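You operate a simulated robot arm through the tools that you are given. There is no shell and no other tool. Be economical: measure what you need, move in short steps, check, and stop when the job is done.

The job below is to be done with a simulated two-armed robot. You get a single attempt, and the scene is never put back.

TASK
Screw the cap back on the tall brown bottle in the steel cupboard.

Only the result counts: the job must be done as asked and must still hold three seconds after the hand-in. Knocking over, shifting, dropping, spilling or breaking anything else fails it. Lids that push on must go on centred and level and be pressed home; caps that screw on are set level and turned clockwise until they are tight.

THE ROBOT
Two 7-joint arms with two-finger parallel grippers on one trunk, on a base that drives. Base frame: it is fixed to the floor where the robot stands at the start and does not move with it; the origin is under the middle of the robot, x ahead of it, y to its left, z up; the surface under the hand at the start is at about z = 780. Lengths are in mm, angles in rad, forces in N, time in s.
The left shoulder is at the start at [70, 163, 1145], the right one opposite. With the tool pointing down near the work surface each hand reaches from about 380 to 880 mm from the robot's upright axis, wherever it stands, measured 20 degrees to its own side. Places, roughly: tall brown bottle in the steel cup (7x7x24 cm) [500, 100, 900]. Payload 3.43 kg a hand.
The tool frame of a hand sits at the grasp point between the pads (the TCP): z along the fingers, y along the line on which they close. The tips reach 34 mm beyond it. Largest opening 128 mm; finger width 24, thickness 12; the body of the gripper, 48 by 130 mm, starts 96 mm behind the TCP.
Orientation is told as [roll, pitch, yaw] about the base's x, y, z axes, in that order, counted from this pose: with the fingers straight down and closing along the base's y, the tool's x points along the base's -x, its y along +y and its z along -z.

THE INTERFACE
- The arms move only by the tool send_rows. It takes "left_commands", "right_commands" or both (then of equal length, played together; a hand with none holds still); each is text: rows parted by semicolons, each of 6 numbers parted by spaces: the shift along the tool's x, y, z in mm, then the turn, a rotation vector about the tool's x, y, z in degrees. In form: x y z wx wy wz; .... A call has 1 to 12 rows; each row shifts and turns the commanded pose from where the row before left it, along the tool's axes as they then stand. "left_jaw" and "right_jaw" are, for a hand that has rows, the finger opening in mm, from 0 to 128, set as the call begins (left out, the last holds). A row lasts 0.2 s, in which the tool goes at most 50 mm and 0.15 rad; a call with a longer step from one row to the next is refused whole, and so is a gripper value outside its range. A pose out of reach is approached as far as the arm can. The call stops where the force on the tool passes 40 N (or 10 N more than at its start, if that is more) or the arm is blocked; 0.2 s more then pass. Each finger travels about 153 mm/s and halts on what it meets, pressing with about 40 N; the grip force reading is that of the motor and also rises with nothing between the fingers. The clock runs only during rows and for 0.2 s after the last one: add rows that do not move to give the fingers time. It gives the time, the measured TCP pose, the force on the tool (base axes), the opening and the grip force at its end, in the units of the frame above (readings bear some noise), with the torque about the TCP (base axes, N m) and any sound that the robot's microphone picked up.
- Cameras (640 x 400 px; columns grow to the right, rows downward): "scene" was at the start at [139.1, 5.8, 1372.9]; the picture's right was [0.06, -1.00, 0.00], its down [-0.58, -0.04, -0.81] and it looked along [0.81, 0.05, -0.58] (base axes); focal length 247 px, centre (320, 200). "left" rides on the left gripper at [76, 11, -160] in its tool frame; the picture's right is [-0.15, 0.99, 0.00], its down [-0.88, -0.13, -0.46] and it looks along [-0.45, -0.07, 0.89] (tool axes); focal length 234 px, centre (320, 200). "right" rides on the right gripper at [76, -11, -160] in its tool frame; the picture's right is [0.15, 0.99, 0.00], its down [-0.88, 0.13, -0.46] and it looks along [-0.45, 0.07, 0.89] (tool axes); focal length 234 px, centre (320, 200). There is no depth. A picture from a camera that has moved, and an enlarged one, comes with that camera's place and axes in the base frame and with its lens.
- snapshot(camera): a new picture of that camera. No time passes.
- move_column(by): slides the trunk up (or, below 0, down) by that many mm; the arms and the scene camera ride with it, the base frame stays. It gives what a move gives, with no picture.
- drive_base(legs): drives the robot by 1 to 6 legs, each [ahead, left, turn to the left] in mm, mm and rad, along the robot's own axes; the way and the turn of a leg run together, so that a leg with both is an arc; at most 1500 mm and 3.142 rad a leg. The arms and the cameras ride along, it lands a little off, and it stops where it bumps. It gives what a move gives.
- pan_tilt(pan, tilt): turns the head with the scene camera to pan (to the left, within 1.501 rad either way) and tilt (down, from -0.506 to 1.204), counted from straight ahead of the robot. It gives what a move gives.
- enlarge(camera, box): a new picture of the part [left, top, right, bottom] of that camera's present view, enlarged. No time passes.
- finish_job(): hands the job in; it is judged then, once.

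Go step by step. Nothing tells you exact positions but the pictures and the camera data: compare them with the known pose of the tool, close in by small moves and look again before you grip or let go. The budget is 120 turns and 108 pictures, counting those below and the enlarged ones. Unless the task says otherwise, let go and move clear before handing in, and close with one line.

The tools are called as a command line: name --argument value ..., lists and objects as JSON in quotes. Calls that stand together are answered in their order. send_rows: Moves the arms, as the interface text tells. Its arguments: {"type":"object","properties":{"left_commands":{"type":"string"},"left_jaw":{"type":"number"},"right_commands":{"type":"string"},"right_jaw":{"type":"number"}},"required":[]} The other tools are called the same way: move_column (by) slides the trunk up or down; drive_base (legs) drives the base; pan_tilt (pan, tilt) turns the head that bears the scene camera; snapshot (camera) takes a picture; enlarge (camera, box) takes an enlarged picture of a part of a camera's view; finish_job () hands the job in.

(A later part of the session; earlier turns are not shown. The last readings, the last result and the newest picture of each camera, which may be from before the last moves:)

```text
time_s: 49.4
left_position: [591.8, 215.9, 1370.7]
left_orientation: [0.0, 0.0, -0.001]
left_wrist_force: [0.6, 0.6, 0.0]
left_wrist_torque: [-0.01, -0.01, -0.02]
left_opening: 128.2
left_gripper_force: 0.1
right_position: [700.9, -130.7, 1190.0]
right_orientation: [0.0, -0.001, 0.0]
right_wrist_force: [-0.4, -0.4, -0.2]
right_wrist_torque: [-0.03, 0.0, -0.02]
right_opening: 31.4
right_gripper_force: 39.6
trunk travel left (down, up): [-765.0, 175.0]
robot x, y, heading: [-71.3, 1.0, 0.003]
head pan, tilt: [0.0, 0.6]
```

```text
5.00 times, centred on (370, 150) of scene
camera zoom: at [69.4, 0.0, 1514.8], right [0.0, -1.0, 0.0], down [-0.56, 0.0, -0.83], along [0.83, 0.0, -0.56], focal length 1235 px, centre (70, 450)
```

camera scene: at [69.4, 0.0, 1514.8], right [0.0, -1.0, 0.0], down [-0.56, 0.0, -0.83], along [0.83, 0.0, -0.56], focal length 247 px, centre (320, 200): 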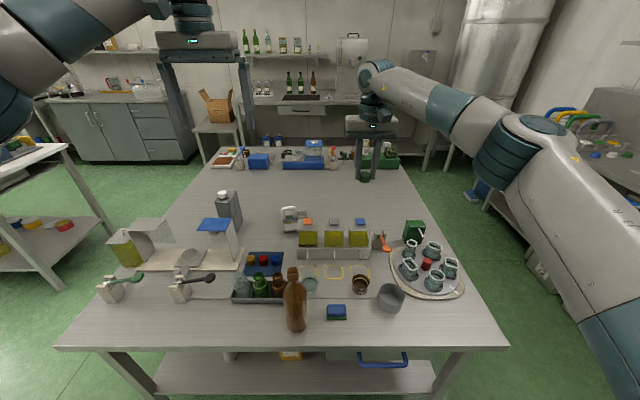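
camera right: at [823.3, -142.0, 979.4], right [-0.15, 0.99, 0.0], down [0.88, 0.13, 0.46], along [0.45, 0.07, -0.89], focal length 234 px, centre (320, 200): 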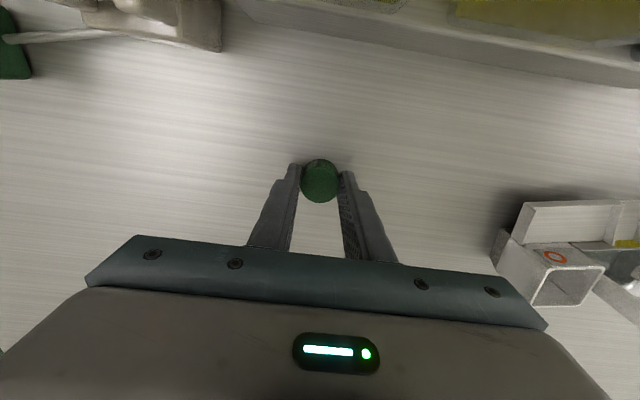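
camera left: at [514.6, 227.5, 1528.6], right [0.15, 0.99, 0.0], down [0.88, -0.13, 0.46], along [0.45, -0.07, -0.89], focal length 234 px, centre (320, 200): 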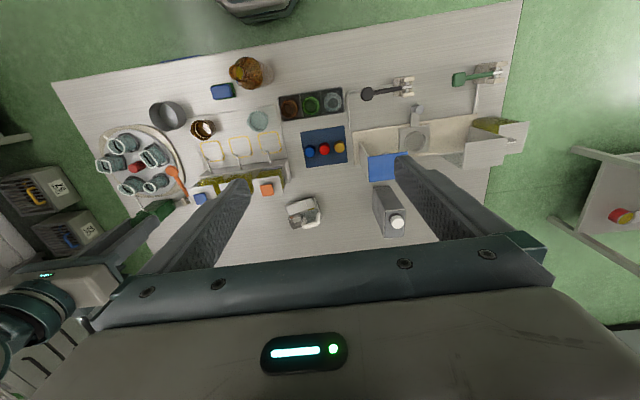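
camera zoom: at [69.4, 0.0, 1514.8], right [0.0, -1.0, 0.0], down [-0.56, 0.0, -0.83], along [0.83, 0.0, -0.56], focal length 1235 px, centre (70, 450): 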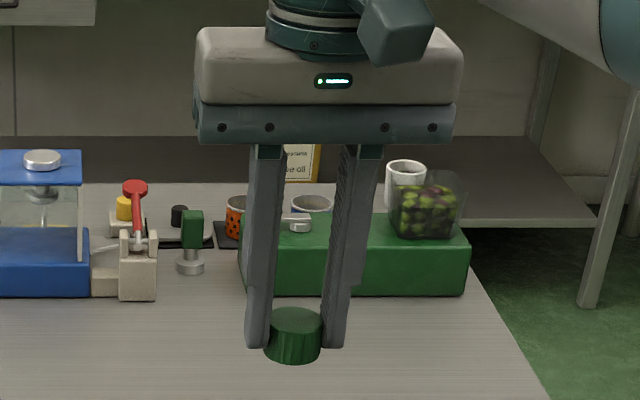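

Triangulation puts the mouth at about (475, 67, 1029) and the bottle axis near x 480. I'll back off 100 mm, then tip the left hand forward so that it can hold the bottle body from the front.

drive_base --legs '[[-100, 0, 0]]'

send_rows --left_commands "0 0 0 0 -7.5 0; 0 0 0 0 -7.5 0; 0 0 0 0 -7.5 0; 0 0 0 0 -7.5 0; 0 0 0 0 -7.5 0; 0 0 0 0 -7.5 0; 0 0 0 0 -7.5 0; 0 0 0 0 -7.5 0; 0 0 0 0 -7.5 0; 0 0 0 0 -7.5 0; 0 0 0 0 0 0" --left_jaw 120

```text
time_s: 50.5
left_position: [494.0, 217.3, 1368.6]
left_orientation: [0.0, 0.001, 0.001]
left_wrist_force: [0.8, 0.1, 0.2]
left_wrist_torque: [0.04, 0.02, -0.02]
left_opening: 128.1
left_gripper_force: 0.0
right_position: [600.7, -130.9, 1189.6]
right_orientation: [0.001, 0.002, -0.001]
right_wrist_force: [0.3, 0.1, -0.4]
right_wrist_torque: [-0.03, -0.01, -0.02]
right_opening: 31.7
right_gripper_force: 39.7
trunk travel left (down, up): [-765.0, 175.0]
robot x, y, heading: [-170.3, -1.6, -0.006]
head pan, tilt: [0.0, 0.6]
```

```text
time_s: 52.9
left_position: [491.4, 214.6, 1369.9]
left_orientation: [0.001, -1.312, 0.001]
left_wrist_force: [0.5, -0.5, -0.7]
left_wrist_torque: [-0.01, 0.01, 0.0]
left_opening: 119.9
left_gripper_force: 0.1
right_position: [599.6, -130.8, 1189.0]
right_orientation: [0.0, 0.0, 0.001]
right_wrist_force: [0.5, -0.8, -0.1]
right_wrist_torque: [0.02, -0.01, 0.0]
right_opening: 31.6
right_gripper_force: 40.2
trunk travel left (down, up): [-765.0, 175.0]
robot x, y, heading: [-169.0, -0.0, -0.005]
head pan, tilt: [0.0, 0.6]
```

Next I'll bring the left hand back in front of the table edge and to y = 67, then lower it in steps.

send_rows --left_commands "10.3 -20 -39 0 0 0; 10.3 -20 -39 0 0 0; 10.3 -20 -39 0 0 0; 10.3 -20 -39 0 0 0; 38 -22 -10 0 0 0; 38 -22 10 0 0 0; 38 -24 10 0 0 0; 46 0 12 0 0 0; 46 0 12 0 0 0; 46 0 12 0 0 0; 0 0 0 0 0 0"

snapshot --camera "scene"

```text
time_s: 55.3
left_position: [363.4, 38.2, 1149.4]
left_orientation: [-0.003, -1.308, 0.003]
left_wrist_force: [0.6, 0.8, -0.2]
left_wrist_torque: [-0.02, -0.01, 0.02]
left_opening: 120.1
left_gripper_force: 0.0
left hand out of reach, approached as far as the arm can: row 3, 4, 5, 6, 8
right_position: [599.0, -130.6, 1190.5]
right_orientation: [0.0, -0.001, -0.001]
right_wrist_force: [0.3, 0.9, 0.7]
right_wrist_torque: [0.01, -0.02, -0.01]
right_opening: 31.6
right_gripper_force: 39.7
trunk travel left (down, up): [-765.0, 175.0]
robot x, y, heading: [-171.4, 0.3, 0.002]
head pan, tilt: [0.0, 0.6]
```

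```text
70 pictures are left
camera scene: at [-31.1, 1.0, 1514.7], right [0.0, -1.0, 0.0], down [-0.57, 0.0, -0.82], along [0.82, 0.0, -0.57], focal length 247 px, centre (320, 200)
```

scene: 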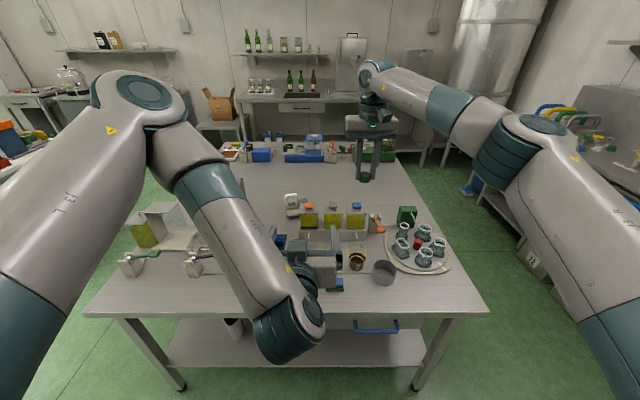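

The left hand is in front at (363, 38, 1149). I'll correct its y and lower it towards the bottle's mid height.

send_rows --left_commands "34 8 -5 0 0 0; 34 8 -5 0 0 0; 34 8 3 0 0 0; 34 5 9 0 0 0; 34 0 9 0 0 0; 34 0 9 0 0 0; 0 0 0 0 0 0"

snapshot --camera "scene"

snapshot --camera "left"

```text
time_s: 56.9
left_position: [366.4, 43.2, 964.3]
left_orientation: [0.0, -1.304, -0.001]
left_wrist_force: [-0.3, -0.3, -0.1]
left_wrist_torque: [-0.01, -0.01, 0.0]
left_opening: 119.9
left_gripper_force: 0.1
left hand out of reach, approached as far as the arm can: row 3, 4, 5, 6
right_position: [600.2, -131.9, 1190.9]
right_orientation: [-0.001, 0.0, 0.002]
right_wrist_force: [0.0, -0.1, -1.1]
right_wrist_torque: [0.04, -0.03, 0.01]
right_opening: 31.1
right_gripper_force: 39.9
trunk travel left (down, up): [-765.0, 175.0]
robot x, y, heading: [-169.3, 4.2, 0.0]
head pan, tilt: [0.0, 0.6]
```

```text
69 pictures are left
camera scene: at [-31.4, -0.4, 1514.8], right [0.0, -1.0, 0.0], down [-0.56, 0.0, -0.83], along [0.83, 0.0, -0.56], focal length 247 px, centre (320, 200)
```

scene: 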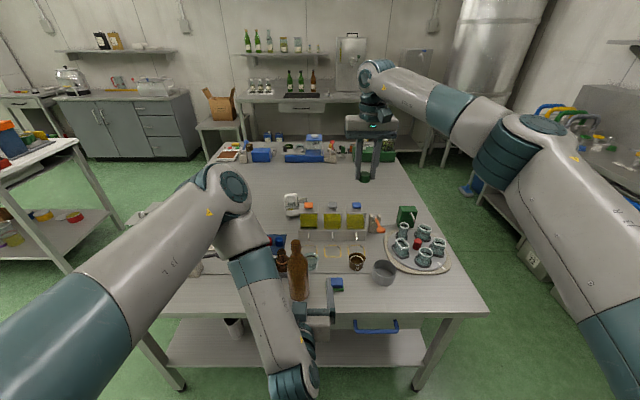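

```text
68 pictures are left
camera left: at [191.5, 54.2, 932.5], right [0.04, 0.99, 0.14], down [-0.21, -0.13, 0.97], along [0.98, -0.07, 0.2], focal length 234 px, centre (320, 200)
```

left: 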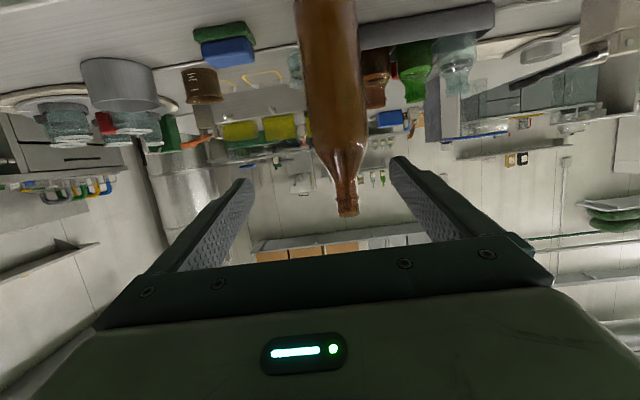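

The arm is cramped at this distance, so some rows fell short. I'll back the base off by another 80 mm and then re-place the left hand.

drive_base --legs '[[-80, 0, 0]]'

send_rows --left_commands "0 0 0 0 0 0; 0 0 10 0 0 0; 0 0 10 0 0 0; 0 0 0 0 0 0"

```text
time_s: 58.0
left_position: [287.7, 45.3, 964.3]
left_orientation: [0.002, -1.302, 0.0]
left_wrist_force: [-0.8, 1.0, -0.1]
left_wrist_torque: [-0.02, 0.02, -0.01]
left_opening: 120.1
left_gripper_force: 0.0
right_position: [521.6, -132.3, 1188.8]
right_orientation: [0.0, 0.002, 0.001]
right_wrist_force: [0.2, -0.2, 0.1]
right_wrist_torque: [-0.02, -0.02, 0.06]
right_opening: 31.4
right_gripper_force: 39.8
trunk travel left (down, up): [-765.0, 175.0]
robot x, y, heading: [-253.0, 0.2, 0.001]
head pan, tilt: [0.0, 0.6]
```

```text
time_s: 59.0
left_position: [307.5, 42.6, 960.4]
left_orientation: [0.001, -1.303, 0.0]
left_wrist_force: [0.7, -0.9, 0.2]
left_wrist_torque: [-0.02, 0.0, 0.03]
left_opening: 120.0
left_gripper_force: 0.1
right_position: [520.2, -131.8, 1188.7]
right_orientation: [0.0, 0.001, 0.0]
right_wrist_force: [-0.3, -0.3, -0.7]
right_wrist_torque: [0.02, 0.04, -0.01]
right_opening: 31.5
right_gripper_force: 40.1
trunk travel left (down, up): [-765.0, 175.0]
robot x, y, heading: [-250.3, 0.8, -0.001]
head pan, tilt: [0.0, 0.6]
```

The left hand moves freely again. I'll go to (330, 67, 880).

send_rows --left_commands "18 6 10 0 0 0; 18 6 10 0 0 0; 18 6 10 0 0 0; 18 6 11 0 0 0; 0 0 0 0 0 0"

snapshot --camera "left"

snapshot --camera "scene"

```text
time_s: 60.2
left_position: [328.5, 67.6, 880.8]
left_orientation: [0.006, -1.305, -0.005]
left_wrist_force: [0.1, 0.0, -0.4]
left_wrist_torque: [0.0, 0.01, 0.01]
left_opening: 120.0
left_gripper_force: 0.1
right_position: [519.9, -132.0, 1190.0]
right_orientation: [-0.001, 0.001, -0.001]
right_wrist_force: [-0.1, 0.4, 0.3]
right_wrist_torque: [0.02, -0.03, -0.01]
right_opening: 31.3
right_gripper_force: 39.8
trunk travel left (down, up): [-765.0, 175.0]
robot x, y, heading: [-248.1, 1.5, -0.004]
head pan, tilt: [0.0, 0.6]
```

```text
67 pictures are left
camera left: at [152.7, 78.5, 847.2], right [0.04, 0.99, 0.14], down [-0.21, -0.13, 0.97], along [0.98, -0.07, 0.2], focal length 234 px, centre (320, 200)
```

left: 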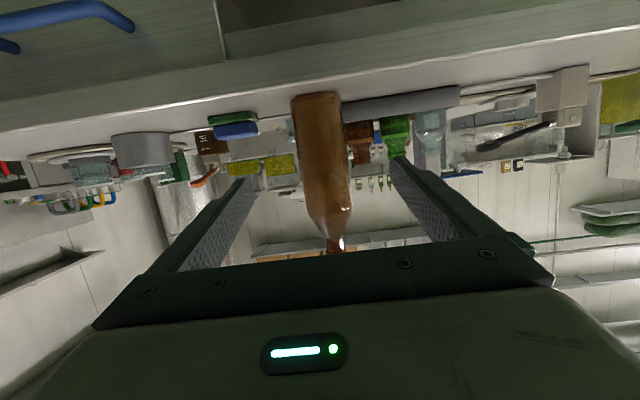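

```text
66 pictures are left
camera scene: at [-110.6, -0.9, 1514.7], right [0.0, -1.0, 0.0], down [-0.57, 0.0, -0.82], along [0.82, 0.0, -0.57], focal length 247 px, centre (320, 200)
```

scene: 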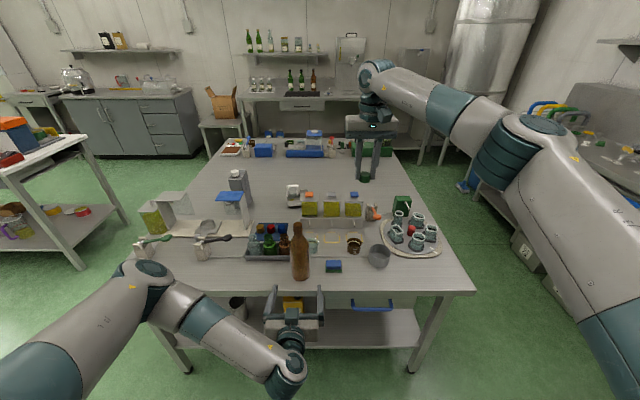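

The fingers straddle the bottle, whose axis measures y ≈ 67.6. I'll advance around it.

send_rows --left_commands "-10.5 0 38 0 0 0; -10.5 0 38 0 0 0; -10 0 37 0 0 0; -8 0 32 0 0 0; 0 0 0 0 0 0"

snapshot --camera "left"

enlarge --camera "scene" --box '[230, 200, 390, 320]'

```text
time_s: 61.4
left_position: [479.3, 67.7, 877.7]
left_orientation: [0.003, -1.304, -0.001]
left_wrist_force: [-0.4, -1.3, -0.1]
left_wrist_torque: [0.01, -0.01, -0.02]
left_opening: 119.9
left_gripper_force: 0.1
right_position: [519.9, -129.8, 1188.8]
right_orientation: [0.001, 0.0, 0.0]
right_wrist_force: [0.2, 0.0, -0.4]
right_wrist_torque: [-0.01, -0.01, 0.02]
right_opening: 31.5
right_gripper_force: 39.9
trunk travel left (down, up): [-765.0, 175.0]
robot x, y, heading: [-254.3, -2.1, -0.001]
head pan, tilt: [0.0, 0.6]
```

```text
65 pictures are left
camera left: at [303.6, 79.1, 845.6], right [0.04, 0.99, 0.14], down [-0.21, -0.13, 0.97], along [0.98, -0.07, 0.2], focal length 234 px, centre (320, 200)
```

left: 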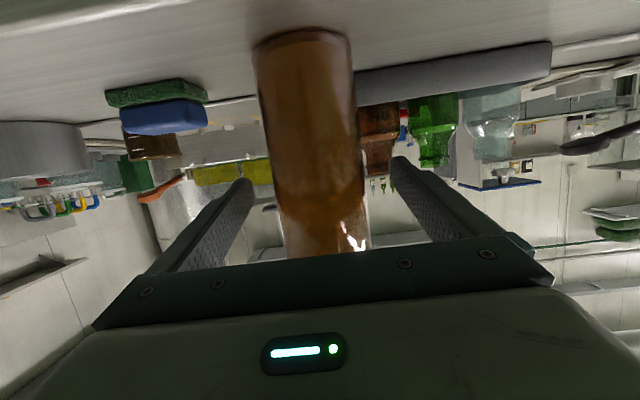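

```text
3.33 times, centred on (310, 260) of scene
camera zoom: at [-110.9, 0.3, 1514.7], right [0.0, -1.0, 0.0], down [-0.56, 0.0, -0.83], along [0.83, 0.0, -0.56], focal length 823 px, centre (353, 0)
```

zoom: 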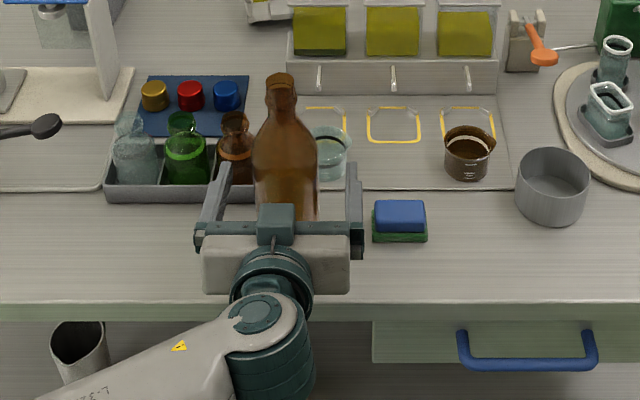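

The bottle is centred between the fingers. I'll close the left jaw on it.

send_rows --left_commands "0 0 0 0 0 0; 0 0 0 0 0 0; 0 0 0 0 0 0; 0 0 0 0 0 0; 0 0 0 0 0 0" --left_jaw 55

enlarge --camera "scene" --box '[230, 200, 390, 320]'

snapshot --camera "right"

```text
time_s: 62.6
left_position: [479.6, 67.6, 878.4]
left_orientation: [0.0, -1.303, 0.0]
left_wrist_force: [1.0, 2.8, 0.0]
left_wrist_torque: [0.21, -0.03, -0.01]
left_opening: 66.9
left_gripper_force: 40.1
right_position: [520.3, -130.7, 1188.3]
right_orientation: [0.001, 0.0, 0.0]
right_wrist_force: [0.1, 0.1, -0.2]
right_wrist_torque: [0.02, 0.03, 0.01]
right_opening: 32.0
right_gripper_force: 39.8
trunk travel left (down, up): [-765.0, 175.0]
robot x, y, heading: [-247.6, -0.2, 0.002]
head pan, tilt: [0.0, 0.6]
```

```text
3.33 times, centred on (310, 260) of scene
camera zoom: at [-110.4, 0.6, 1514.7], right [0.0, -1.0, 0.0], down [-0.57, 0.0, -0.82], along [0.82, 0.0, -0.57], focal length 823 px, centre (353, 0)
```

zoom: 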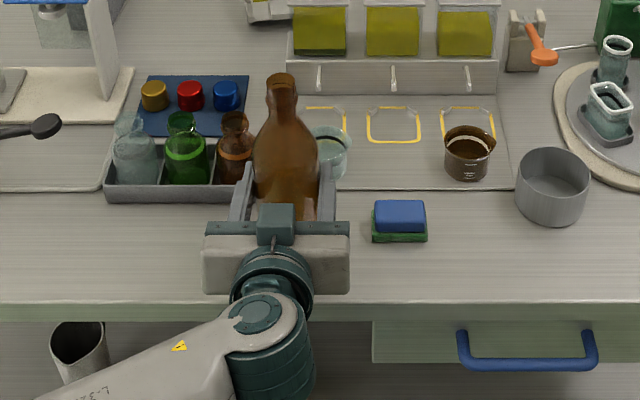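

```text
62 pictures are left
camera right: at [444.8, -142.0, 1349.2], right [-0.15, 0.99, 0.0], down [0.88, 0.13, 0.46], along [0.45, 0.07, -0.89], focal length 234 px, centre (320, 200)
```

right: 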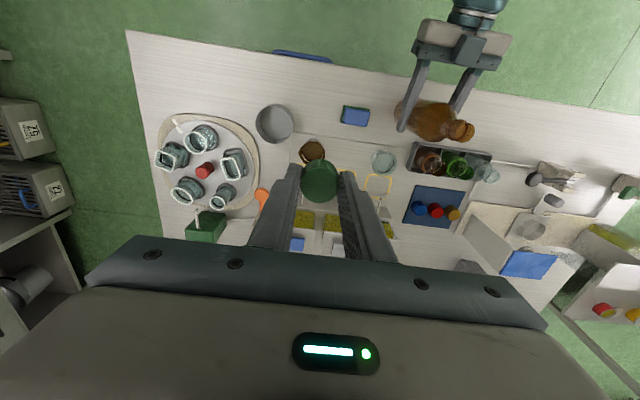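

The bottle is held at 66.9 mm. I'll bring the right hand over the bottle, staying high, and look at the mouth from the right camera on the way.

send_rows --right_commands "9 30 0 0 0 0; 9 30 0 0 0 0; 9 30 0 0 0 0; 8 30 0 0 0 0; 0 0 0 0 0 0"

enlarge --camera "right" --box '[300, 50, 460, 150]'

enlarge --camera "scene" --box '[260, 200, 340, 260]'

```text
time_s: 63.8
left_position: [478.6, 67.7, 877.5]
left_orientation: [0.0, -1.304, -0.001]
left_wrist_force: [0.8, -0.9, -0.2]
left_wrist_torque: [-0.19, -0.02, 0.06]
left_opening: 67.2
left_gripper_force: 39.6
right_position: [484.8, -12.3, 1188.4]
right_orientation: [0.003, 0.001, -0.003]
right_wrist_force: [-0.4, 0.1, -0.8]
right_wrist_torque: [0.02, -0.03, -0.03]
right_opening: 31.4
right_gripper_force: 40.4
trunk travel left (down, up): [-765.0, 175.0]
robot x, y, heading: [-251.3, 2.2, -0.002]
head pan, tilt: [0.0, 0.6]
```

```text
4.00 times, centred on (380, 100) of right
camera zoom: at [409.6, -23.5, 1349.4], right [-0.15, 0.99, 0.0], down [0.88, 0.13, 0.46], along [0.45, 0.07, -0.89], focal length 937 px, centre (80, 600)
```

zoom: 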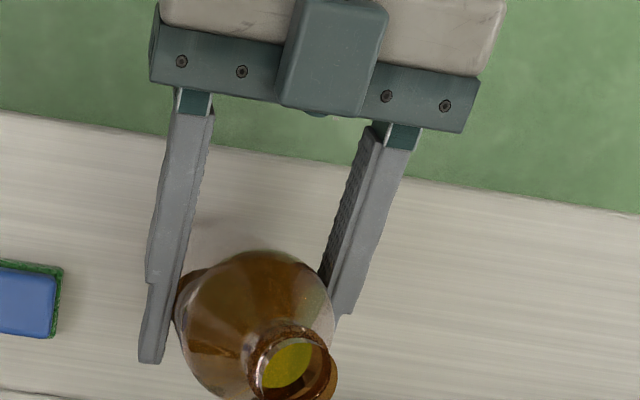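

```text
6.67 times, centred on (300, 230) of scene
camera zoom: at [-110.7, -0.9, 1514.7], right [0.0, -1.0, 0.0], down [-0.57, 0.0, -0.82], along [0.82, 0.0, -0.57], focal length 1647 px, centre (453, 0)
```

zoom: 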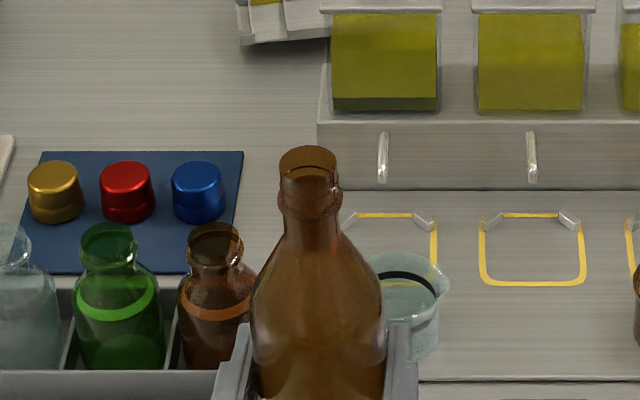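

The bottle's rim shows well; I'll frame it fully in the right camera for a second bearing.

enlarge --camera "right" --box '[330, 100, 426, 160]'

snapshot --camera "right"

```text
6.67 times, centred on (378, 130) of right
camera zoom: at [409.6, -23.5, 1349.4], right [-0.15, 0.99, 0.0], down [0.88, 0.13, 0.46], along [0.45, 0.07, -0.89], focal length 1561 px, centre (-67, 667)
```

zoom: 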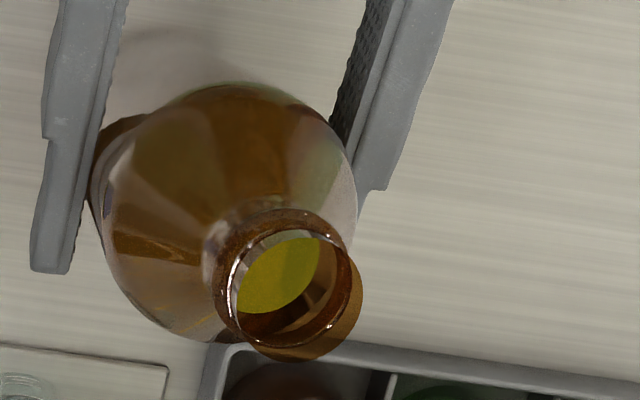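

```text
58 pictures are left
camera right: at [409.6, -23.5, 1349.4], right [-0.15, 0.99, 0.0], down [0.88, 0.13, 0.46], along [0.45, 0.07, -0.89], focal length 234 px, centre (320, 200)
```

right: 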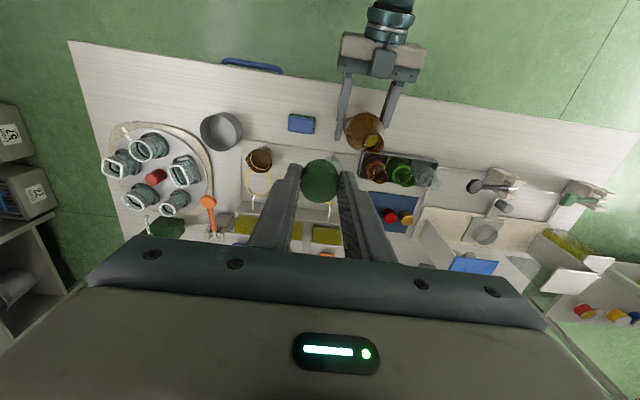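

Both bearings agree: the rim centre is at about (474, 65), top near z 1025. I'll pre-turn the right hand about 80° counter-clockwise to leave room for a long clockwise stroke.

send_rows --right_commands "0 0 0 0 0 -8; 0 0 0 0 0 -8; 0 0 0 0 0 -8; 0 0 0 0 0 -8; 0 0 0 0 0 -8; 0 0 0 0 0 -8; 0 0 0 0 0 -8; 0 0 0 0 0 -8; 0 0 0 0 0 -8; 0 0 0 0 0 -8; 0 0 0 0 0 -8; 0 0 0 0 0 -2"

snapshot --camera "scene"

```text
time_s: 66.4
left_position: [478.4, 68.5, 877.9]
left_orientation: [-0.001, -1.303, -0.001]
left_wrist_force: [0.7, 1.0, 0.4]
left_wrist_torque: [0.05, -0.03, 0.06]
left_opening: 66.9
left_gripper_force: 40.2
right_position: [473.7, -24.5, 1174.7]
right_orientation: [-0.001, 0.0, 0.77]
right_wrist_force: [-0.2, 0.2, 0.4]
right_wrist_torque: [0.0, 0.0, -0.02]
right_opening: 31.5
right_gripper_force: 40.4
right hand out of reach, approached as far as the arm can: row 6, 7, 8, 9, 10, 11
trunk travel left (down, up): [-765.0, 175.0]
robot x, y, heading: [-249.4, -0.8, -0.002]
head pan, tilt: [0.0, 0.6]
```

```text
57 pictures are left
camera scene: at [-110.4, 0.9, 1514.7], right [0.0, -1.0, 0.0], down [-0.57, 0.0, -0.82], along [0.82, 0.0, -0.57], focal length 247 px, centre (320, 200)
```

scene: 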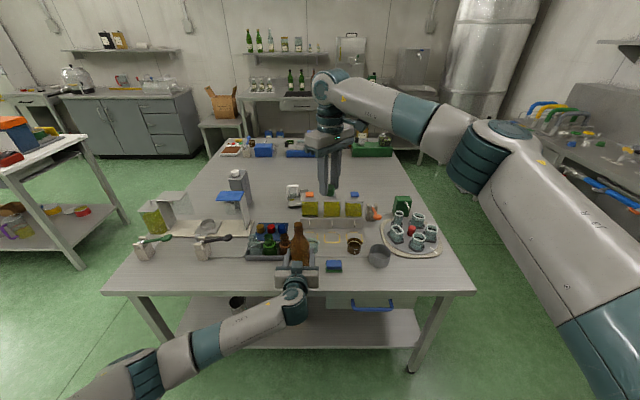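

The yaw range stops near +0.77 rad this way, which is still useful. I'll move over the bottle at this yaw, with the cap bottom about 65 mm above the rim.

send_rows --right_commands "-15.5 16 0 0 0 1; -15.5 16 0 0 0 1; -15.5 16 0 0 0 1; -15.5 16 0 0 0 1; 0 0 22 0 0 0; 0 0 22 0 0 0; 0 0 0 0 0 0"

snapshot --camera "right"

enlarge --camera "scene" --box '[250, 170, 350, 270]'

```text
time_s: 68.0
left_position: [478.9, 65.6, 877.9]
left_orientation: [0.0, -1.304, 0.0]
left_wrist_force: [-2.6, -0.4, 0.9]
left_wrist_torque: [-0.01, 0.05, -0.05]
left_opening: 66.9
left_gripper_force: 40.5
right_position: [472.9, 62.8, 1130.9]
right_orientation: [-0.001, 0.0, 0.735]
right_wrist_force: [-0.9, -0.1, 0.1]
right_wrist_torque: [0.02, 0.0, -0.02]
right_opening: 31.5
right_gripper_force: 39.9
trunk travel left (down, up): [-765.0, 175.0]
robot x, y, heading: [-251.7, 3.4, -0.001]
head pan, tilt: [0.0, 0.6]
```

```text
56 pictures are left
camera right: at [423.8, 4.1, 1291.8], right [-0.77, 0.64, 0.0], down [0.57, 0.69, 0.46], along [0.29, 0.35, -0.89], focal length 234 px, centre (320, 200)
```

right: 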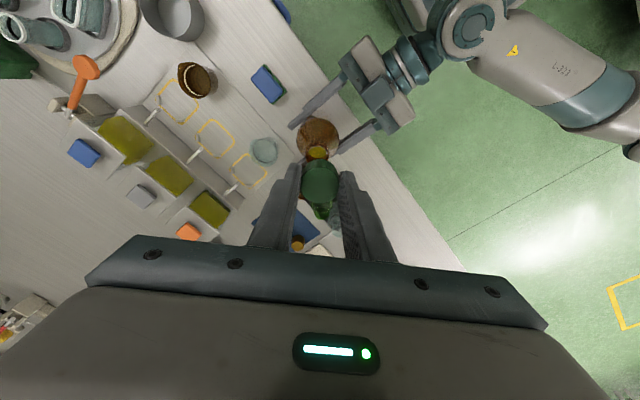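

```text
4.00 times, centred on (300, 220) of scene
camera zoom: at [-110.8, 0.0, 1514.7], right [0.0, -1.0, 0.0], down [-0.57, 0.0, -0.82], along [0.82, 0.0, -0.57], focal length 988 px, centre (400, 120)
```

zoom: 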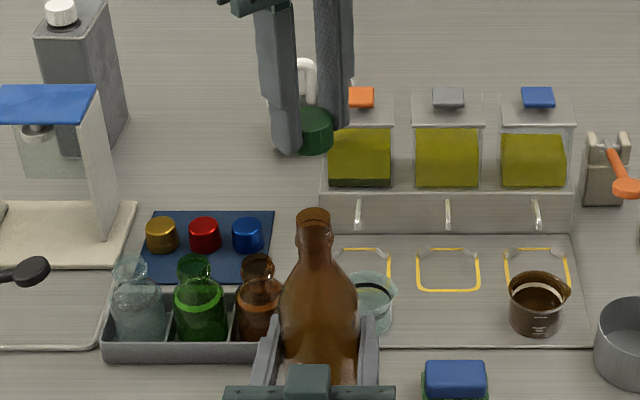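

The cap is nearly over the rim. In the right camera, a rim lying on the tool axis should appear at (320, 152); I'll enlarge to check.

enlarge --camera "right" --box '[280, 120, 360, 220]'

```text
4.00 times, centred on (320, 170) of right
camera zoom: at [423.8, 4.1, 1291.8], right [-0.77, 0.64, 0.0], down [0.57, 0.69, 0.46], along [0.29, 0.35, -0.89], focal length 937 px, centre (320, 320)
```

zoom: 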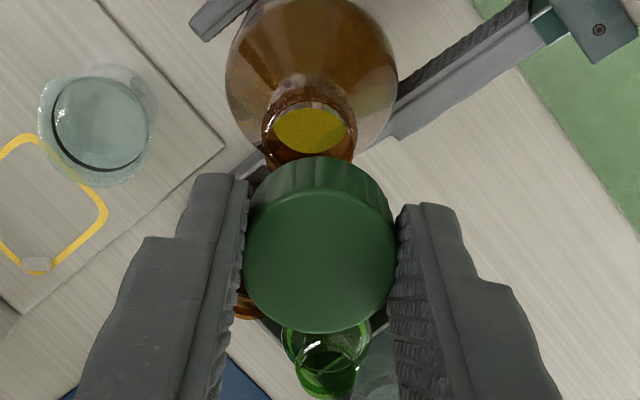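

The cap is centred on the tool axis, while the rim seems about 4 mm off. I'll correct towards (476.5, 65.3) and descend 45 mm.

send_rows --right_commands "-4.3 -0.5 0 0 0 0; 0 0 20 0 0 0; 0 0 25 0 0 0; 0 0 0 0 0 0; 0 0 0 0 0 0"

enlarge --camera "right" --box '[280, 120, 360, 220]'

enlarge --camera "scene" --box '[270, 180, 330, 250]'

snapshot --camera "left"

```text
time_s: 69.2
left_position: [479.1, 67.4, 878.9]
left_orientation: [0.0, -1.303, 0.001]
left_wrist_force: [-2.4, 0.0, -0.7]
left_wrist_torque: [-0.02, 0.03, -0.02]
left_opening: 67.1
left_gripper_force: 40.2
right_position: [476.3, 66.2, 1086.0]
right_orientation: [-0.001, -0.002, 0.733]
right_wrist_force: [0.2, -0.1, 0.3]
right_wrist_torque: [0.02, 0.01, -0.02]
right_opening: 31.6
right_gripper_force: 39.5
trunk travel left (down, up): [-765.0, 175.0]
robot x, y, heading: [-252.5, -1.5, -0.003]
head pan, tilt: [0.0, 0.6]
```

```text
4.00 times, centred on (320, 170) of right
camera zoom: at [427.8, 6.4, 1246.7], right [-0.77, 0.64, 0.0], down [0.57, 0.69, 0.46], along [0.29, 0.35, -0.89], focal length 937 px, centre (320, 320)
```

zoom: 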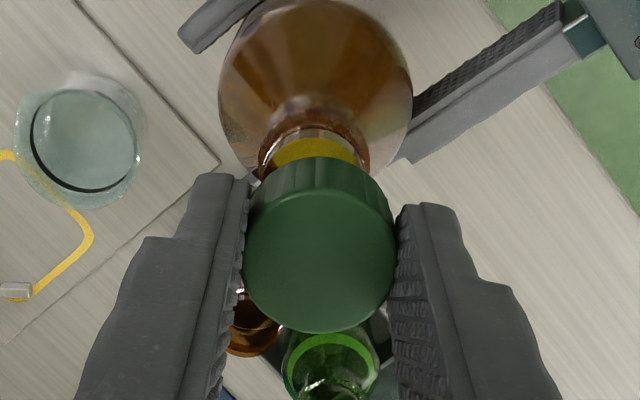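

```text
5.71 times, centred on (300, 215) of scene
camera zoom: at [-110.7, 0.2, 1514.7], right [0.0, -1.0, 0.0], down [-0.57, 0.0, -0.82], along [0.82, 0.0, -0.57], focal length 1411 px, centre (434, 114)
```

zoom: 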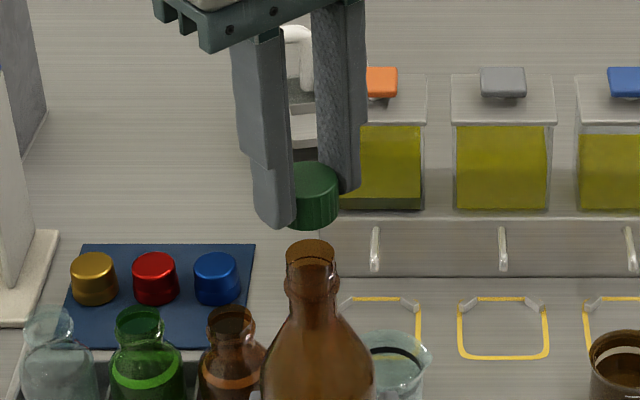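

```text
51 pictures are left
camera left: at [303.6, 78.5, 845.8], right [0.04, 0.99, 0.14], down [-0.21, -0.13, 0.97], along [0.98, -0.07, 0.2], focal length 234 px, centre (320, 200)
```

left: 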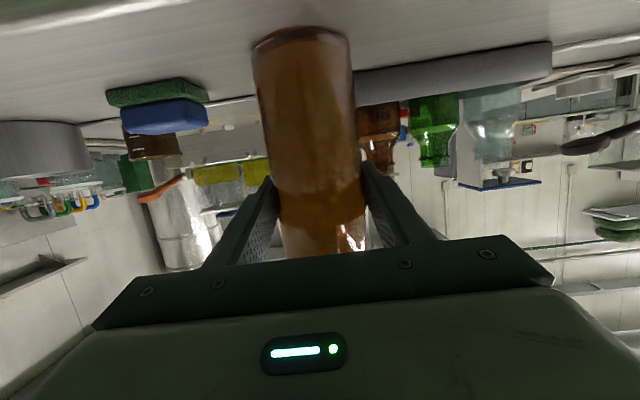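

Cap and rim line up within about 1–2 mm in both views. I'll make a 1 mm correction and descend gently to contact.

send_rows --right_commands "0 -1 8 0 0 0; 0 0 8 0 0 0; 0 0 5 0 0 0; 0 0 2 0 0 0; 0 0 0 0 0 0"

enlarge --camera "right" --box '[280, 120, 360, 220]'

enlarge --camera "scene" --box '[270, 180, 330, 250]'

```text
time_s: 70.4
left_position: [479.3, 67.6, 878.4]
left_orientation: [0.001, -1.304, 0.0]
left_wrist_force: [-0.4, 0.2, 0.9]
left_wrist_torque: [0.01, 0.0, -0.07]
left_opening: 67.1
left_gripper_force: 40.4
right_position: [476.6, 64.9, 1061.9]
right_orientation: [-0.001, 0.0, 0.734]
right_wrist_force: [0.4, 0.2, 0.5]
right_wrist_torque: [0.01, 0.0, 0.01]
right_opening: 31.4
right_gripper_force: 40.2
trunk travel left (down, up): [-765.0, 175.0]
robot x, y, heading: [-254.6, -3.9, 0.005]
head pan, tilt: [0.0, 0.6]
```

```text
4.00 times, centred on (320, 170) of right
camera zoom: at [428.1, 5.8, 1223.0], right [-0.77, 0.64, 0.0], down [0.57, 0.69, 0.46], along [0.29, 0.35, -0.89], focal length 937 px, centre (320, 320)
```

zoom: 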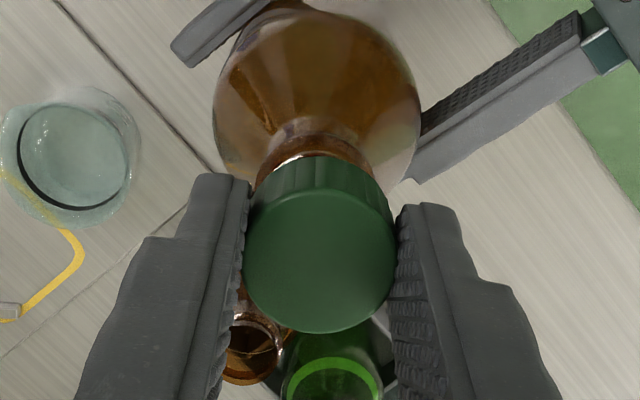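

```text
5.71 times, centred on (300, 215) of scene
camera zoom: at [-110.6, 0.2, 1514.7], right [0.0, -1.0, 0.0], down [-0.57, 0.0, -0.82], along [0.82, 0.0, -0.57], focal length 1411 px, centre (434, 114)
```

zoom: 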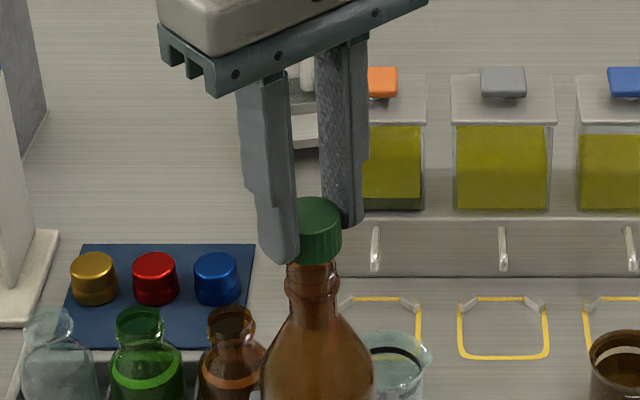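

Still nicely aligned, with the cap a few millimetres above the rim. I'll creep down until I feel contact.

send_rows --right_commands "0 -0.5 1.5 0 0 0; 0 0 1.5 0 0 0; 0 0 1.5 0 0 0; 0 0 1.5 0 0 0; 0 0 0 0 0 0"

```text
time_s: 71.6
left_position: [477.7, 67.8, 877.1]
left_orientation: [0.0, -1.305, -0.001]
left_wrist_force: [-0.5, -0.3, 1.1]
left_wrist_torque: [0.03, -0.01, 0.01]
left_opening: 67.1
left_gripper_force: 40.4
right_position: [478.0, 64.5, 1056.8]
right_orientation: [-0.001, -0.001, 0.733]
right_wrist_force: [-0.7, -0.6, 0.1]
right_wrist_torque: [0.03, -0.01, 0.01]
right_opening: 31.6
right_gripper_force: 39.5
trunk travel left (down, up): [-765.0, 175.0]
robot x, y, heading: [-249.9, 0.8, -0.001]
head pan, tilt: [0.0, 0.6]
```

send_rows --right_commands "0 0 1.5 0 0 0; 0 0 1.5 0 0 0; 0 0 1.5 0 0 0; 0 0 0 0 0 0"

enlarge --camera "scene" --box '[270, 180, 330, 250]'

```text
time_s: 72.6
left_position: [478.9, 67.9, 879.0]
left_orientation: [0.002, -1.304, 0.0]
left_wrist_force: [12.3, -1.2, -3.3]
left_wrist_torque: [-0.68, -0.21, -0.03]
left_opening: 67.0
left_gripper_force: 40.0
right_position: [477.1, 66.4, 1055.9]
right_orientation: [0.0, -0.003, 0.732]
right_wrist_force: [-4.1, -0.7, 28.1]
right_wrist_torque: [0.27, -0.19, 0.0]
right_opening: 31.5
right_gripper_force: 40.1
trunk travel left (down, up): [-765.0, 175.0]
robot x, y, heading: [-248.9, -1.8, -0.001]
head pan, tilt: [0.0, 0.6]
```

```text
5.71 times, centred on (300, 215) of scene
camera zoom: at [-111.7, -0.2, 1515.0], right [0.0, -1.0, 0.0], down [-0.56, 0.0, -0.83], along [0.83, 0.0, -0.56], focal length 1411 px, centre (434, 114)
```

zoom: 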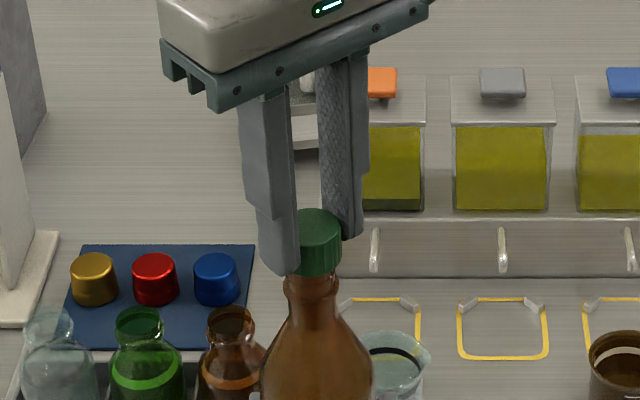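

Contact: 28 N at TCP z 1055.9, so the cap now rests on the thread. I'll ease off slightly and start turning clockwise with light feed.

send_rows --right_commands "0 0 -0.8 0 0 0; 0 0 0 0 0 7; 0 0 0.1 0 0 7; 0 0 0.1 0 0 7; 0 0 0.1 0 0 7; 0 0 0.1 0 0 7; 0 0 0 0 0 0"

```text
time_s: 74.2
left_position: [478.2, 66.3, 877.2]
left_orientation: [-0.001, -1.305, 0.0]
left_wrist_force: [-4.6, -9.9, 1.5]
left_wrist_torque: [0.85, -0.27, 0.05]
left_opening: 67.1
left_gripper_force: 39.9
right_position: [477.4, 65.1, 1052.3]
right_orientation: [-0.001, 0.0, 0.121]
right_wrist_force: [3.6, 8.5, 0.2]
right_wrist_torque: [0.29, -0.15, 0.01]
right_opening: 31.5
right_gripper_force: 40.4
trunk travel left (down, up): [-765.0, 175.0]
robot x, y, heading: [-249.9, -2.3, -0.004]
head pan, tilt: [0.0, 0.6]
```

The cap slipped over the rim, with the hand dropping to 1052.3. A small sideways force says the neck lies slightly towards +y, so I'll shift 1 mm and keep turning.

send_rows --right_commands "-0.4 0.9 0 0 0 0; 0 0 0.1 0 0 7; 0 0 0.1 0 0 7; 0 0 0.1 0 0 7; 0 0 0.1 0 0 7; 0 0 0.1 0 0 7; 0 0 0 0 0 0"

```text
time_s: 75.8
left_position: [478.0, 65.3, 879.2]
left_orientation: [0.001, -1.304, -0.002]
left_wrist_force: [-2.4, -12.3, 0.0]
left_wrist_torque: [1.06, -0.06, -0.03]
left_opening: 67.0
left_gripper_force: 40.1
right_position: [476.8, 66.9, 1052.9]
right_orientation: [0.0, 0.001, -0.491]
right_wrist_force: [3.8, 9.8, -1.0]
right_wrist_torque: [0.35, -0.09, 0.02]
right_opening: 31.6
right_gripper_force: 40.3
trunk travel left (down, up): [-765.0, 175.0]
robot x, y, heading: [-245.0, 0.7, -0.005]
head pan, tilt: [0.0, 0.6]
```

A sideways force of about 10 N persists. I'll shift 2 mm in +y without turning and see how it responds.

send_rows --right_commands "-0.9 1.8 0 0 0 0; 0 0 0 0 0 0; 0 0 0 0 0 0"

enlarge --camera "scene" --box '[270, 180, 330, 250]'

enlarge --camera "right" --box '[280, 120, 360, 220]'

```text
time_s: 76.6
left_position: [479.2, 67.0, 878.0]
left_orientation: [0.003, -1.304, 0.0]
left_wrist_force: [3.7, -7.9, 1.5]
left_wrist_torque: [0.64, 0.55, 0.02]
left_opening: 66.9
left_gripper_force: 39.9
right_position: [479.3, 66.4, 1052.2]
right_orientation: [0.0, 0.001, -0.489]
right_wrist_force: [-2.1, 7.7, 0.0]
right_wrist_torque: [0.24, 0.08, 0.0]
right_opening: 31.5
right_gripper_force: 40.2
trunk travel left (down, up): [-765.0, 175.0]
robot x, y, heading: [-253.5, -2.9, -0.001]
head pan, tilt: [0.0, 0.6]
```

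```text
5.71 times, centred on (300, 215) of scene
camera zoom: at [-110.6, 0.1, 1514.7], right [0.0, -1.0, 0.0], down [-0.57, 0.0, -0.82], along [0.82, 0.0, -0.57], focal length 1411 px, centre (434, 114)
```

zoom: 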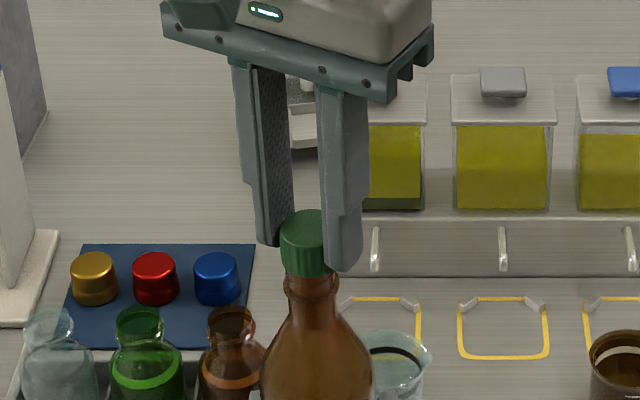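

```text
4.00 times, centred on (320, 170) of right
camera zoom: at [407.3, 92.3, 1212.0], right [0.34, 0.94, 0.0], down [0.84, -0.3, 0.46], along [0.43, -0.15, -0.89], focal length 937 px, centre (320, 320)
```

zoom: 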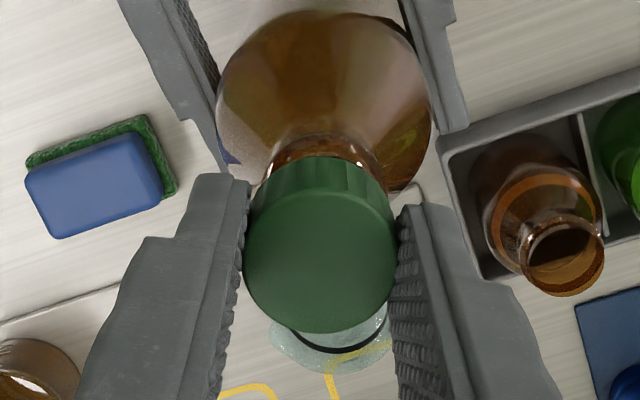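

The response shows the needed direction, about +2.5 mm in y and slightly back in x. I'll apply that and go on turning.

send_rows --right_commands "1.7 1.9 0 0 0 0; 0 0 0 0 0 0; 0 0 0.1 0 0 7; 0 0 0.1 0 0 7; 0 0 0.1 0 0 7; 0 0 0.1 0 0 7; 0 0 0.1 0 0 7; 0 0 0.1 0 0 7; 0 0 0 0 0 0"

```text
time_s: 78.6
left_position: [480.3, 67.3, 879.6]
left_orientation: [-0.001, -1.304, 0.0]
left_wrist_force: [2.0, 2.7, 1.4]
left_wrist_torque: [0.06, -0.03, 0.02]
left_opening: 67.4
left_gripper_force: 40.0
right_position: [476.9, 70.1, 1052.5]
right_orientation: [0.0, 0.0, -1.223]
right_wrist_force: [0.0, -1.1, 0.2]
right_wrist_torque: [-0.02, -0.02, 0.01]
right_opening: 31.4
right_gripper_force: 39.5
trunk travel left (down, up): [-765.0, 175.0]
robot x, y, heading: [-248.9, -1.0, -0.0]
head pan, tilt: [0.0, 0.6]
```

Forces are near zero now, so the cap is centred at about (477, 69). I'll continue clockwise with a bit more feed.

send_rows --right_commands "0 0 0.3 0 0 7; 0 0 0.2 0 0 7; 0 0 0.2 0 0 7; 0 0 0.2 0 0 7; 0 0 0.1 0 0 7; 0 0 0.1 0 0 7; 0 0 0.1 0 0 7; 0 0 0.1 0 0 7; 0 0 0 0 0 0"

```text
time_s: 80.6
left_position: [477.9, 67.5, 878.6]
left_orientation: [-0.001, -1.305, 0.002]
left_wrist_force: [-7.1, 3.1, 2.7]
left_wrist_torque: [0.17, -0.45, -0.06]
left_opening: 67.2
left_gripper_force: 40.0
right_position: [477.6, 69.3, 1050.5]
right_orientation: [0.0, 0.0, -2.201]
right_wrist_force: [6.8, -1.4, -0.4]
right_wrist_torque: [-0.03, -0.25, 0.02]
right_opening: 31.7
right_gripper_force: 39.9
trunk travel left (down, up): [-765.0, 175.0]
robot x, y, heading: [-245.4, -1.9, -0.003]
head pan, tilt: [0.0, 0.6]
```

It's feeding down freely (1050.5) with little torque. I'll relieve the small x force and keep turning.

send_rows --right_commands "0.7 1.5 0 0 0 0; 0 0 0.1 0 0 7; 0 0 0.1 0 0 7; 0 0 0.1 0 0 7; 0 0 0.1 0 0 7; 0 0 0.1 0 0 7; 0 0 0.1 0 0 7; 0 0 0.1 0 0 7; 0 0 0 0 0 0"

```text
time_s: 82.6
left_position: [477.8, 67.4, 879.4]
left_orientation: [-0.001, -1.304, 0.001]
left_wrist_force: [-5.2, 2.6, -0.3]
left_wrist_torque: [-0.63, 0.16, 0.03]
left_opening: 66.9
left_gripper_force: 40.0
right_position: [479.7, 68.1, 1049.5]
right_orientation: [0.0, 0.001, -3.057]
right_wrist_force: [2.4, -4.9, 1.0]
right_wrist_torque: [-0.17, -0.09, 0.01]
right_opening: 31.6
right_gripper_force: 39.9
trunk travel left (down, up): [-765.0, 175.0]
robot x, y, heading: [-251.3, 0.8, -0.002]
head pan, tilt: [0.0, 0.6]
```

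Turned about 217° so far and still free. Continuing clockwise.

send_rows --right_commands "0.5 1.2 0 0 0 0; 0 0 0.1 0 0 7; 0 0 0.1 0 0 7; 0 0 0.1 0 0 7; 0 0 0.1 0 0 7; 0 0 0.1 0 0 7; 0 0 0.1 0 0 7; 0 0 0.1 0 0 7; 0 0 0 0 0 0"

```text
time_s: 84.6
left_position: [480.4, 67.4, 878.1]
left_orientation: [0.0, -1.303, 0.003]
left_wrist_force: [-0.2, 1.7, -0.4]
left_wrist_torque: [-0.68, 0.28, 0.07]
left_opening: 67.0
left_gripper_force: 40.1
right_position: [481.0, 66.8, 1048.2]
right_orientation: [0.0, 0.001, 2.372]
right_wrist_force: [-0.5, -3.4, -0.1]
right_wrist_torque: [-0.13, -0.02, 0.03]
right_opening: 31.4
right_gripper_force: 40.0
trunk travel left (down, up): [-765.0, 175.0]
robot x, y, heading: [-251.4, -2.1, 0.001]
head pan, tilt: [0.0, 0.6]
```

Still feeding smoothly (1048.2). Continuing.

send_rows --right_commands "0 0 0.1 0 0 7; 0 0 0.1 0 0 7; 0 0 0.1 0 0 7; 0 0 0.1 0 0 7; 0 0 0.1 0 0 7; 0 0 0.1 0 0 7; 0 0 0.1 0 0 7; 0 0 0.1 0 0 7; 0 0 0 0 0 0"

```text
time_s: 86.6
left_position: [479.4, 67.9, 878.5]
left_orientation: [0.001, -1.302, -0.001]
left_wrist_force: [5.5, 8.0, 0.3]
left_wrist_torque: [-1.2, 0.67, 0.0]
left_opening: 66.9
left_gripper_force: 39.8
right_position: [480.6, 67.5, 1047.8]
right_orientation: [0.001, -0.001, 1.395]
right_wrist_force: [-5.4, -9.0, 0.7]
right_wrist_torque: [-0.34, 0.18, 0.06]
right_opening: 31.4
right_gripper_force: 40.0
trunk travel left (down, up): [-765.0, 175.0]
robot x, y, heading: [-247.2, 2.5, 0.0]
head pan, tilt: [0.0, 0.6]
```

About 322° turned, with torque just starting to rise. I'll relieve the sideways force and continue until it tightens or the wrist runs out.

send_rows --right_commands "2.1 0.7 0 0 0 0; 0 0 0.05 0 0 7; 0 0 0.05 0 0 7; 0 0 0.05 0 0 7; 0 0 0.05 0 0 7; 0 0 0.05 0 0 7; 0 0 0.05 0 0 7; 0 0 0 0 0 0"

```text
time_s: 88.4
left_position: [479.1, 67.6, 877.0]
left_orientation: [-0.001, -1.304, -0.002]
left_wrist_force: [-0.5, -0.7, -0.5]
left_wrist_torque: [0.03, 0.08, 0.02]
left_opening: 67.4
left_gripper_force: 40.5
right_position: [478.5, 66.4, 1047.4]
right_orientation: [-0.002, 0.0, 1.03]
right_wrist_force: [-0.8, -0.6, 0.1]
right_wrist_torque: [0.0, -0.01, 0.0]
right_opening: 31.4
right_gripper_force: 40.1
right hand out of reach, approached as far as the arm can: row 5, 6, 7
trunk travel left (down, up): [-765.0, 175.0]
robot x, y, heading: [-247.7, -0.9, 0.001]
head pan, tilt: [0.0, 0.6]
```

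The wrist reached its end after about 343° with no tightness yet. I'll open, unwind round the cap, and regrip.

send_rows --right_commands "0 0 0 0 0 0; 0 0 0 0 0 0; 0 0 0 0 0 -8.5; 0 0 0 0 0 -8.5; 0 0 0 0 0 -8.5; 0 0 0 0 0 -8.5; 0 0 0 0 0 -8.5; 0 0 0 0 0 -8.5; 0 0 0 0 0 -8.5; 0 0 0 0 0 -8.5; 0 0 0 0 0 -8.5; 0 0 0 0 0 -8.5" --right_jaw 56

enlarge --camera "scene" --box '[270, 180, 330, 250]'

```text
time_s: 91.0
left_position: [478.7, 67.6, 877.9]
left_orientation: [0.0, -1.305, 0.0]
left_wrist_force: [-1.4, -0.5, 0.4]
left_wrist_torque: [-0.19, 0.08, -0.05]
left_opening: 67.0
left_gripper_force: 40.4
right_position: [479.8, 65.7, 1047.8]
right_orientation: [0.0, 0.0, 2.515]
right_wrist_force: [0.1, 0.2, 0.6]
right_wrist_torque: [0.02, 0.02, 0.0]
right_opening: 56.3
right_gripper_force: 0.0
trunk travel left (down, up): [-765.0, 175.0]
robot x, y, heading: [-250.0, 0.3, -0.004]
head pan, tilt: [0.0, 0.6]
```

```text
5.71 times, centred on (300, 215) of scene
camera zoom: at [-110.5, 0.0, 1514.7], right [0.0, -1.0, 0.0], down [-0.57, 0.0, -0.82], along [0.82, 0.0, -0.57], focal length 1411 px, centre (434, 114)
```

zoom: 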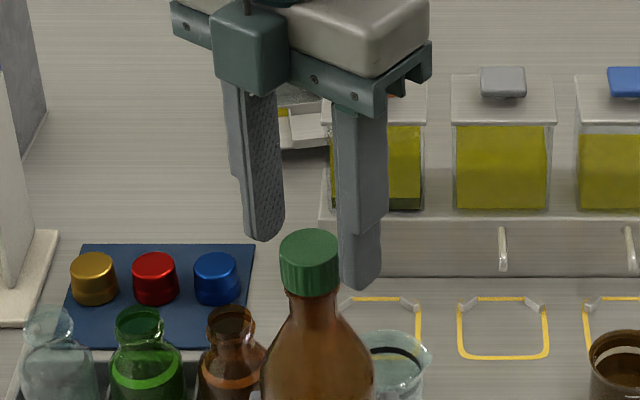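

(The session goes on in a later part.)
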